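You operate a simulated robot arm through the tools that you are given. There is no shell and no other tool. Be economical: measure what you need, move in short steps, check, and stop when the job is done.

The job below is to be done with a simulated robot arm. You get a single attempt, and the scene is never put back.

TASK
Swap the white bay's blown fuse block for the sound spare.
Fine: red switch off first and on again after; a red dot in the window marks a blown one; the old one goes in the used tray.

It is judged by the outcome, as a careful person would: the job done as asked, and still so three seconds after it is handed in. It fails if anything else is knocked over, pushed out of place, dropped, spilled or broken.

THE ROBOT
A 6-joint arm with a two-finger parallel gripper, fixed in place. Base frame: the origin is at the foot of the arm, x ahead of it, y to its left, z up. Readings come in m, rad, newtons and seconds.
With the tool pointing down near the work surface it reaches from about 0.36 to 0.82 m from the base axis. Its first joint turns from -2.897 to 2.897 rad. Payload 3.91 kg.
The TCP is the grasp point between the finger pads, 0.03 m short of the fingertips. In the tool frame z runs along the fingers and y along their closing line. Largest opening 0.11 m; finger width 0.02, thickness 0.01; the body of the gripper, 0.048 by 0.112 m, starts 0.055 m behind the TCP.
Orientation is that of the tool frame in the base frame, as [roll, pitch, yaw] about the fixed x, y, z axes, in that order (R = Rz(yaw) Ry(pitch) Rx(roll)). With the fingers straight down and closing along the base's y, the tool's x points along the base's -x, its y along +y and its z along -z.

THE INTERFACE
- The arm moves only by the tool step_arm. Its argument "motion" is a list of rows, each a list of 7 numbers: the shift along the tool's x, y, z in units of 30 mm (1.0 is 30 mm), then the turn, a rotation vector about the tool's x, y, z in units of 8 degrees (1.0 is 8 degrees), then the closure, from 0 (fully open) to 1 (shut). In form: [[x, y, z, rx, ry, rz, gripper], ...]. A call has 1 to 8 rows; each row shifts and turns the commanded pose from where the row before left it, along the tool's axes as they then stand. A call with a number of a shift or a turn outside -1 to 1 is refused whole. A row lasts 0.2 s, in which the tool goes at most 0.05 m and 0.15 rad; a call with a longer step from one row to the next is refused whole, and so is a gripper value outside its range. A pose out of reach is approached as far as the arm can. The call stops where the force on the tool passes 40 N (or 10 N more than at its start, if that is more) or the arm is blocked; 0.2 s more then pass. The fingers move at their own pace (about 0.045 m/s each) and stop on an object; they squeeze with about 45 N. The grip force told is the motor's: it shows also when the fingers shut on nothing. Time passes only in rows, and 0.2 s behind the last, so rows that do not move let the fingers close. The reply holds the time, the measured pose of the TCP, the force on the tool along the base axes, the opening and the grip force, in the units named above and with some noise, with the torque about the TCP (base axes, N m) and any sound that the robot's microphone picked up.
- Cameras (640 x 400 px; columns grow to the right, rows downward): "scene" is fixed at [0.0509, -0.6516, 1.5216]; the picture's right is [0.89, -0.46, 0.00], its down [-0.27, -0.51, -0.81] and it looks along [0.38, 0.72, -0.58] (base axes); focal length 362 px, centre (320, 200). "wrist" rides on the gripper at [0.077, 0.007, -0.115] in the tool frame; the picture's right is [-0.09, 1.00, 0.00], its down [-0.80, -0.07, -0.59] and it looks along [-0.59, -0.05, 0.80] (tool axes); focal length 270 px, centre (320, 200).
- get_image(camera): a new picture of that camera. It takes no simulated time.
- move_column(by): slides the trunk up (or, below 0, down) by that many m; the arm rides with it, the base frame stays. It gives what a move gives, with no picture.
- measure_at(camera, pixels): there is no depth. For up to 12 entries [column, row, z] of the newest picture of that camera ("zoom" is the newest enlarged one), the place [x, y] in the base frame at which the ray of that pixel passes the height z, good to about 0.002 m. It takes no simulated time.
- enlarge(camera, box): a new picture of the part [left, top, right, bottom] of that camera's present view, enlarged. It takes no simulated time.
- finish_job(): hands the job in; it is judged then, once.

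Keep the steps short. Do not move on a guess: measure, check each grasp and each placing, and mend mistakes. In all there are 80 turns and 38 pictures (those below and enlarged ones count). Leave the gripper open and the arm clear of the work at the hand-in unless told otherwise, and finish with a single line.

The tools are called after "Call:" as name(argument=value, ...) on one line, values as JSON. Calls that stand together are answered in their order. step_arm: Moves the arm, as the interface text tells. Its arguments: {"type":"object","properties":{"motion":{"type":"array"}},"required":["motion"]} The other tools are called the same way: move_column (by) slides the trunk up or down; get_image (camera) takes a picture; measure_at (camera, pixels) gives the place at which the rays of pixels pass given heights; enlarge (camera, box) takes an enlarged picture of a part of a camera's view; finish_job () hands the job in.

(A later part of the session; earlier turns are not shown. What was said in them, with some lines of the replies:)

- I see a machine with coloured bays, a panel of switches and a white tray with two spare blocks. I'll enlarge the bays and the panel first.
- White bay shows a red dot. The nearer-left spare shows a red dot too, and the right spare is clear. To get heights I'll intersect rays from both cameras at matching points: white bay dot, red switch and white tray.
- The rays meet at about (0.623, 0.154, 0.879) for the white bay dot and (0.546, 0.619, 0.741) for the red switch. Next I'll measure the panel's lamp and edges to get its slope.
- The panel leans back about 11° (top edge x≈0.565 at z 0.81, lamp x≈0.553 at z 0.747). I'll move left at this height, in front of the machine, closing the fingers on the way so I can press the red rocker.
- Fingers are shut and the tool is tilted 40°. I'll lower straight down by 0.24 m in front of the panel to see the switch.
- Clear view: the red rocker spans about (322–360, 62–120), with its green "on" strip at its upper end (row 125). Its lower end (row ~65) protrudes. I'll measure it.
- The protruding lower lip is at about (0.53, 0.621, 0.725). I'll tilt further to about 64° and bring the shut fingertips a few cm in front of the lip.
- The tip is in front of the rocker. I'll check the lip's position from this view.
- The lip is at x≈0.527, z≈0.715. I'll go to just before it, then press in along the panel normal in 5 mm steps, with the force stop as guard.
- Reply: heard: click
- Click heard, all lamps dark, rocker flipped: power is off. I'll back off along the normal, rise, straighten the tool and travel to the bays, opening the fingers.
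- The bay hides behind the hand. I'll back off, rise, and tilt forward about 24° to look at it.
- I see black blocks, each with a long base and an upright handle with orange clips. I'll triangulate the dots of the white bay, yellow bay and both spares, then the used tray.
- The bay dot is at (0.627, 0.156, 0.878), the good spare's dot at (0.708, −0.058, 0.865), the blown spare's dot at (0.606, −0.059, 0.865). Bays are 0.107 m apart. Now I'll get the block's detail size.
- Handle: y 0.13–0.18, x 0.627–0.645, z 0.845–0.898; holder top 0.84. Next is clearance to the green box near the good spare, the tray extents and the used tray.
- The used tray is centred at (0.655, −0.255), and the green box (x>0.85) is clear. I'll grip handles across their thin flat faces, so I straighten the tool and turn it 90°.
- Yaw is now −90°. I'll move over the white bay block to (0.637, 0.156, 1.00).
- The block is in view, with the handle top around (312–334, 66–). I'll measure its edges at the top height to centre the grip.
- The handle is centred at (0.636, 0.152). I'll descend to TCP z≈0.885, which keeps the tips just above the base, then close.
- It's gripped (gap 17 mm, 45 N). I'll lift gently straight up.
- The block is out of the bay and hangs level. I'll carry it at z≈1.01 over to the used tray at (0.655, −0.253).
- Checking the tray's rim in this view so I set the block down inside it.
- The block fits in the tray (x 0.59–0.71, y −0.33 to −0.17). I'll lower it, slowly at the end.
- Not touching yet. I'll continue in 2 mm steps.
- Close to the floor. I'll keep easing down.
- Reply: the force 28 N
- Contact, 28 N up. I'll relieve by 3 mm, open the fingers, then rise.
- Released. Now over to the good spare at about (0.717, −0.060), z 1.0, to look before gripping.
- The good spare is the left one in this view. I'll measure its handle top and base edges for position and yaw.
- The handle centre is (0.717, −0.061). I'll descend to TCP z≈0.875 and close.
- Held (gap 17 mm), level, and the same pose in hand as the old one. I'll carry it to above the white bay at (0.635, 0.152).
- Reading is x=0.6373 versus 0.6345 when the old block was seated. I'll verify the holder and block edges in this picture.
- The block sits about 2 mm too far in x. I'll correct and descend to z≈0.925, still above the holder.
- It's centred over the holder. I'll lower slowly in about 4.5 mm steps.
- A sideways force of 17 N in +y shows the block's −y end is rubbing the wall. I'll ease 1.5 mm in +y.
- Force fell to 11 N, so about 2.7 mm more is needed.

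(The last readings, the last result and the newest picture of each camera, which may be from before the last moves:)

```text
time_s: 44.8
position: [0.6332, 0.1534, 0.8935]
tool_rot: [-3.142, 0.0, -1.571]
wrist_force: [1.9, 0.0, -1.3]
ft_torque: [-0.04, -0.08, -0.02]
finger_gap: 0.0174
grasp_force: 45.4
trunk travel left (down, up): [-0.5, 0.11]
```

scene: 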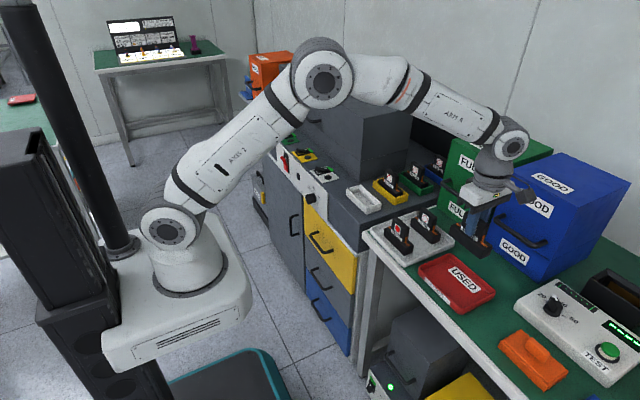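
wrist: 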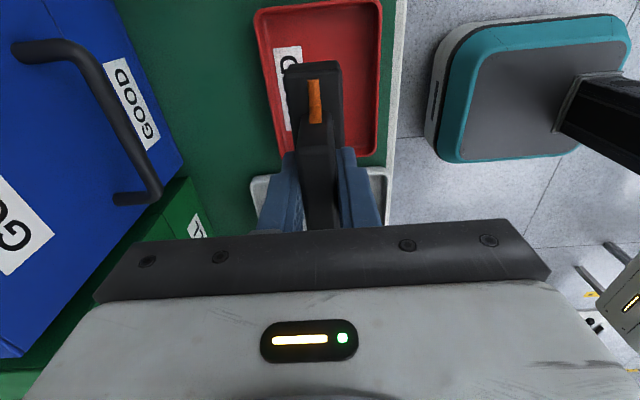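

Free now. I'll continue down in 2 mm steps.

Call:
step_arm(motion=[[0, 0, 0.07, 0, 0, 0, 1], [0, 0, 0.07, 0, 0, 0, 1], [0, 0, 0.07, 0, 0, 0, 1], [0, 0, 0.05, 0, 0, 0, 1], [0, 0, 0, 0, 0, 0, 1]])

```text
time_s: 46.0
position: [0.633, 0.1558, 0.8859]
tool_rot: [-3.141, 0.0, -1.57]
wrist_force: [0.8, 1.0, 2.3]
ft_torque: [-0.05, -0.06, 0.0]
finger_gap: 0.0174
grasp_force: 45.3
trunk travel left (down, up): [-0.5, 0.11]
```

At z 0.886, the height the old block had, with contact just starting. I'll press a little to confirm it's seated.

Call:
step_arm(motion=[[0, 0, 0.06, 0, 0, 0, 1], [0, 0, 0.06, 0, 0, 0, 1], [0, 0, 0, 0, 0, 0, 1]])

```text
time_s: 46.8
position: [0.6328, 0.1555, 0.8873]
tool_rot: [-3.137, 0.001, -1.571]
wrist_force: [6.4, 4.6, 34.2]
ft_torque: [-0.59, 0.03, 0.0]
finger_gap: 0.0173
grasp_force: 44.7
trunk travel left (down, up): [-0.5, 0.11]
```

Solid stop at 34 N, so it's seated. I'll relieve, open, and rise.

Call:
step_arm(motion=[[0, 0, -0.11, 0, 0, 0, 1], [0, 0, 0, 0, 0, 0, 0.7], [0, 0, 0, 0, 0, 0, 0.5], [0, 0, 0, 0, 0, 0, 0.5], [0, 0, -0.5, 0, 0, 0, 0.5], [0, 0, -1, 0, 0, 0, 0.5], [0, 0, -1, 0, 0, 0, 0.5], [0, 0, -1, 0, 0, 0, 0.5]])

Call:
enlarge(camera="scene", box=[330, 160, 510, 310])

```text
time_s: 48.6
position: [0.6334, 0.1535, 0.9916]
tool_rot: [3.141, 0.0, -1.571]
wrist_force: [0.5, -0.8, 0.5]
ft_torque: [0.02, -0.02, 0.01]
finger_gap: 0.0549
grasp_force: 0.1
trunk travel left (down, up): [-0.5, 0.11]
```

```text
2.67 times, centred on (420, 235) of scene
```

zoom: 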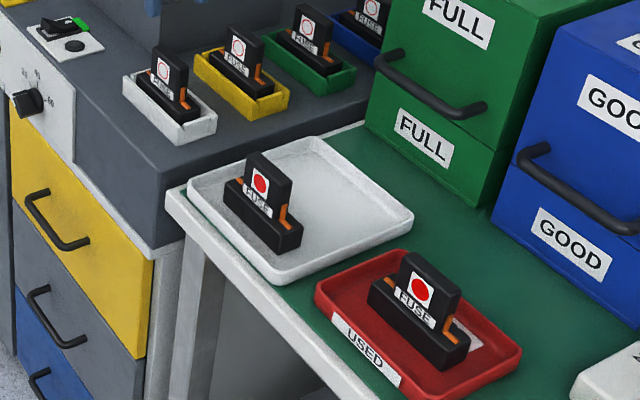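

The sound spare (clear window) is in the white bay and the blown one is in the used tray. Now I'll go back for the red switch: retreat in x, turn back to yaw 180°, and shut the fingers.

Call:
step_arm(motion=[[0, 0.93, -0.2, 0, 0, 0, 0.5], [0, 0.93, -0.2, 0, 0, 0, 0.5], [0, 0.93, -0.2, 0, 0, 0, 0.5], [0, 0.93, -0.2, 0, 0, 0, 0.5], [0, 0.93, 0, 0, 0, 0, 0.5], [0, 0.93, 0, 0, 0, 0, 0.5], [0, 0.93, 0, 0, 0, 0, 0.5], [0, 0.93, 0, 0, 0, 0, 0.5]])

Call:
step_arm(motion=[[0, 0, 0, 0, 0, 1, 1], [0, 0, 0, 0, 0, 1, 1], [0, 0, 0, 0, 0, 1, 1], [0, 0, 0, 0, 0, 1, 1], [0, 0, 0, 0, 0, 1, 1], [0, 0, 0, 0, 0, 1, 1], [0, 0, 0, 0, 0, 1, 1], [0, 0, 0, 0, 0, 1, 1]])

Call:
step_arm(motion=[[0, 0, 0, 0, 0, 1, 1], [0, 0, 0, 0, 0, 1, 1], [0, 0, 0, 0, 0, 1, 1], [0, 0, 0, 0, 0, 0.25, 1], [0, 1, 0, 0, 0, 0, 1], [0, 1, 0, 0, 0, 0, 1], [0, 1, 0, 0, 0, 0, 1], [0, 1, 0, 0, 0, 0, 1]])

Call:
step_arm(motion=[[0, 1, 0, 0, -1, 0, 1], [0, 1, 0, 0, -1, 0, 1], [0, 1, 0, 0, -1, 0, 1], [0, 1, 0, 0, -1, 0, 1], [0, 1, 0, 0, -1, 0, 1], [0, 1, 0, 0, -1, 0, 1], [0, 1, 0, 0, -1, 0, 1], [0, 1, 0, 0, -1, 0, 1]])

```text
time_s: 50.4
position: [0.4097, 0.1567, 1.0149]
tool_rot: [-3.142, 0.0, -1.571]
wrist_force: [0.2, -0.4, 0.9]
ft_torque: [0.04, 0.03, 0.0]
finger_gap: 0.0552
grasp_force: 0.0
trunk travel left (down, up): [-0.5, 0.11]
```

```text
time_s: 52.2
position: [0.4096, 0.155, 1.0153]
tool_rot: [-3.141, -0.001, -2.692]
wrist_force: [0.5, 0.5, 0.2]
ft_torque: [-0.03, 0.03, 0.02]
finger_gap: 0.0
grasp_force: 37.9
trunk travel left (down, up): [-0.5, 0.11]
```

```text
time_s: 54.0
position: [0.411, 0.2795, 1.0129]
tool_rot: [3.141, -0.002, 3.14]
wrist_force: [-0.4, -0.3, -0.3]
ft_torque: [-0.01, -0.02, -0.01]
finger_gap: 0.0
grasp_force: 37.7
trunk travel left (down, up): [-0.5, 0.11]
```

```text
time_s: 55.8
position: [0.408, 0.5163, 1.0141]
tool_rot: [3.14, 1.119, 3.139]
wrist_force: [0.6, -0.8, 0.0]
ft_torque: [-0.01, 0.0, 0.01]
finger_gap: 0.0
grasp_force: 37.3
trunk travel left (down, up): [-0.5, 0.11]
```

Tilted and fingers shut. I'll lower to in front of the rocker's upper end (tip about (0.46, 0.622, 0.79)) and look.

Call:
step_arm(motion=[[0.993, 0.588, 0.638, 0, 0, 0, 1], [0.993, 0.588, 0.638, 0, 0, 0, 1], [0.993, 0.588, 0.638, 0, 0, 0, 1], [0.993, 0.588, 0.638, 0, 0, 0, 1], [0.993, 0.588, 0.638, 0, 0, 0, 1], [0.993, 0.588, 0.638, 0, 0, 0, 1], [0, 0, 0, 0, 0, 0, 1]])

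Call:
get_image(camera="wrist")

Call:
enlarge(camera="scene", box=[250, 125, 330, 185])

```text
time_s: 57.4
position: [0.4338, 0.6227, 0.8033]
tool_rot: [3.141, 1.117, 3.141]
wrist_force: [0.0, 0.3, -0.3]
ft_torque: [0.01, 0.03, -0.02]
finger_gap: 0.0
grasp_force: 37.6
trunk travel left (down, up): [-0.5, 0.11]
```

```text
7 pictures are left
```

wrist: 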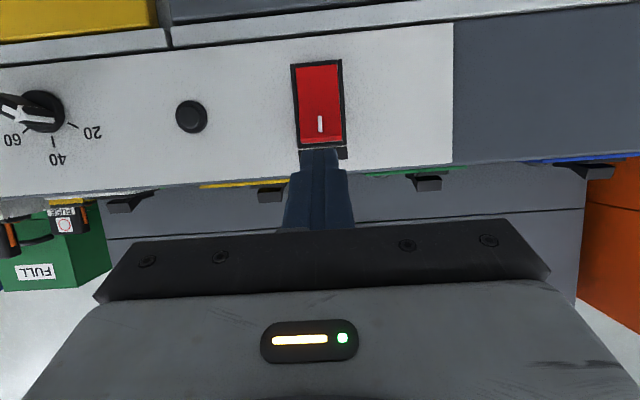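

```text
6.67 times, centred on (290, 155) of scene
```

zoom: 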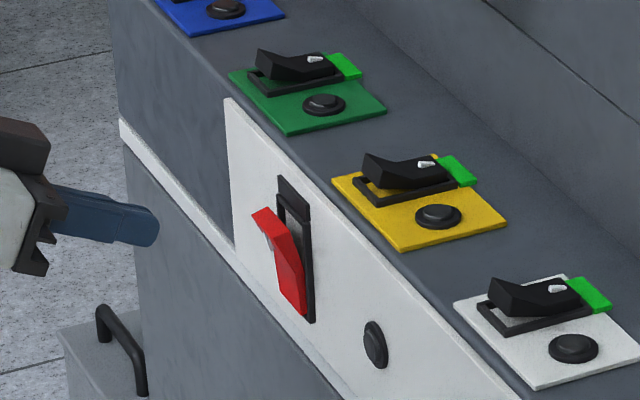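

The upper end of the rocker protrudes now (bottom edge of the red in the image, row ~143). I'll measure the lip.

Call:
measure_at(camera="wrist", pixels=[[322, 143, 0.768], [322, 143, 0.772], [322, 143, 0.776], [322, 143, 0.78], [300, 130, 0.77], [344, 130, 0.77], [320, 66, 0.725]])

Call:
measure_at(camera="zoom", pixels=[[264, 212, 0.765], [264, 212, 0.775], [264, 212, 0.785], [254, 214, 0.775], [276, 210, 0.775]])

```text
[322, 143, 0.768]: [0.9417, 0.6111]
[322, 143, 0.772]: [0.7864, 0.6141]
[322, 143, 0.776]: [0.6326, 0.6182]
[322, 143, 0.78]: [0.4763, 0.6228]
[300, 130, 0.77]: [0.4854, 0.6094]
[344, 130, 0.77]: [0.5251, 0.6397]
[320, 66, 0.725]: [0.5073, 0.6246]
```

```text
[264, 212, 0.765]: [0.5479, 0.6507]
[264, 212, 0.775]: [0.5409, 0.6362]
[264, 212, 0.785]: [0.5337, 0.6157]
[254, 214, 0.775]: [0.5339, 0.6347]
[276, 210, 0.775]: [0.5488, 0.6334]
```

The upper lip is at about (0.535, 0.623, 0.78). I'll approach to just before it, then press along the normal.

Call:
step_arm(motion=[[-0.23, 0, 0.889, 0, 0, 0, 1], [-0.23, 0, 0.889, 0, 0, 0, 1], [-0.043, 0, 0.161, 0, 0, 0, 1], [-0.043, 0, 0.161, 0, 0, 0, 1], [-0.043, 0, 0.161, 0, 0, 0, 1], [-0.043, 0, 0.161, 0, 0, 0, 1], [-0.043, 0, 0.161, 0, 0, 0, 1], [-0.043, 0, 0.161, 0, 0, 0, 1]])

```text
time_s: 59.2
position: [0.5182, 0.6196, 0.7867]
tool_rot: [-3.139, 1.119, -3.139]
wrist_force: [-0.8, -0.2, 0.1]
ft_torque: [0.0, -0.01, 0.02]
finger_gap: 0.0001
grasp_force: 38.4
trunk travel left (down, up): [-0.5, 0.11]
heard: click
```

Click heard. I'll back off along the normal and rise clear, then look.

Call:
step_arm(motion=[[0.3, 0, -1, 0, 0, 0, 1], [0.3, 0, -1, 0, 0, 0, 1], [0.3, 0, -1, 0, 0, 0, 1], [-0.899, 0, -0.438, 0, 0, 0, 0.6], [-0.899, 0, -0.438, 0, 0, 0, 0.3], [-0.899, 0, -0.438, 0, 0, 0, 0], [-0.899, 0, -0.438, 0, 0, 0, 0], [-0.899, 0, -0.438, 0, 0, 0, 0]])

Call:
enlarge(camera="scene", box=[250, 110, 410, 220])

```text
time_s: 61.0
position: [0.4247, 0.6205, 0.9534]
tool_rot: [-3.139, 1.117, -3.139]
wrist_force: [0.2, 0.5, 0.4]
ft_torque: [0.01, 0.02, 0.0]
finger_gap: 0.102
grasp_force: 0.0
trunk travel left (down, up): [-0.5, 0.11]
```

```text
3.64 times, centred on (330, 165) of scene
```

zoom: 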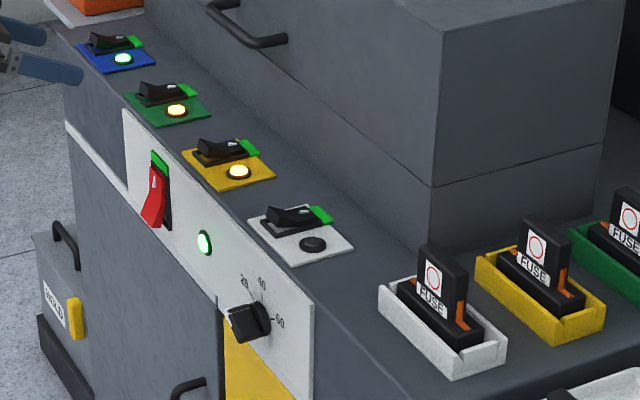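

Power is back: panel lamp and three bay lamps are lit, and the rocker is on. The white bay lamp is dark though, no longer red. It may lag, so I'll rise a bit more to let time pass and look again.

Call:
step_arm(motion=[[0, 0, 0, 0, 1, 0, 0], [0, 0, 0, 0, 1, 0, 0], [0, 0, 0, 0, 1, 0, 0], [0, 0, 0, 0, 1, 0, 0], [0, 0, 0, 0, 1, 0, 0], [0, 0, 0, 0, 1, 0, 0], [0, 0, -1, 0, 1, 0, 0], [0, 0, -1, 0, 1, 0, 0]])

Call:
enlarge(camera="scene", box=[300, 150, 400, 220])

```text
time_s: 62.8
position: [0.4122, 0.6195, 1.01]
tool_rot: [-3.141, -0.005, -3.141]
wrist_force: [-0.7, 0.9, -0.2]
ft_torque: [0.01, -0.01, 0.03]
finger_gap: 0.1098
grasp_force: 0.1
trunk travel left (down, up): [-0.5, 0.11]
```

```text
5.71 times, centred on (350, 185) of scene
```

zoom: 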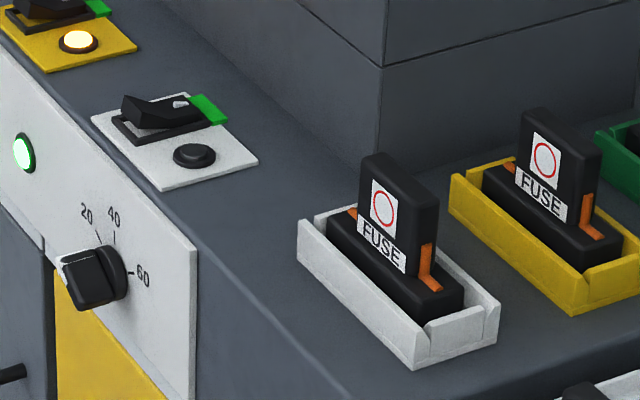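

The white lamp stays dark. Before deciding, I'll take the same enlarged crop I had before the swap, to compare the new block's seat directly.

Call:
enlarge(camera="scene", box=[340, 168, 390, 218])

```text
8.00 times, centred on (365, 193) of scene
```

zoom: 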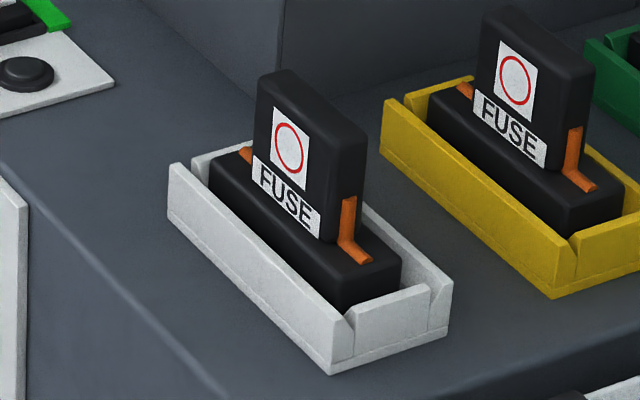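

The new block sits at the same height as the old one, level, inside the holder, shifted less than 2 mm. The white lamp was lit red with a blown fuse, so it is a fault lamp, and it is now out. One last look at the whole scene.

Call:
get_image(camera="scene")

```text
2 pictures are left
```

scene: 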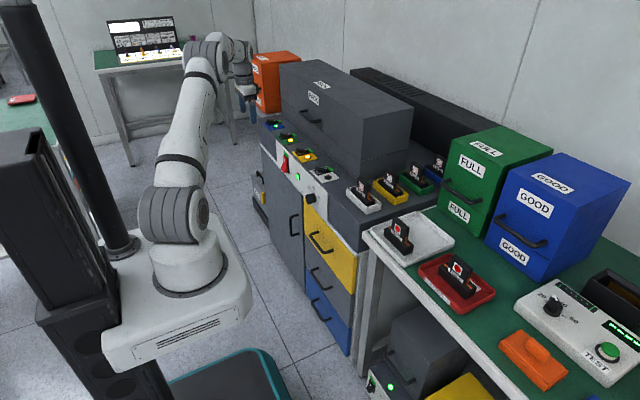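

Everything else is in place, the gripper is open and the arm is clear. Handing in.

Call:
finish_job()

```text
The job is handed in.
```

The white bay now holds the sound spare, its blown block is in the used tray, and the red switch is back on; the bay's lamp, red before, is now dark, which I took to mean the fault has cleared.
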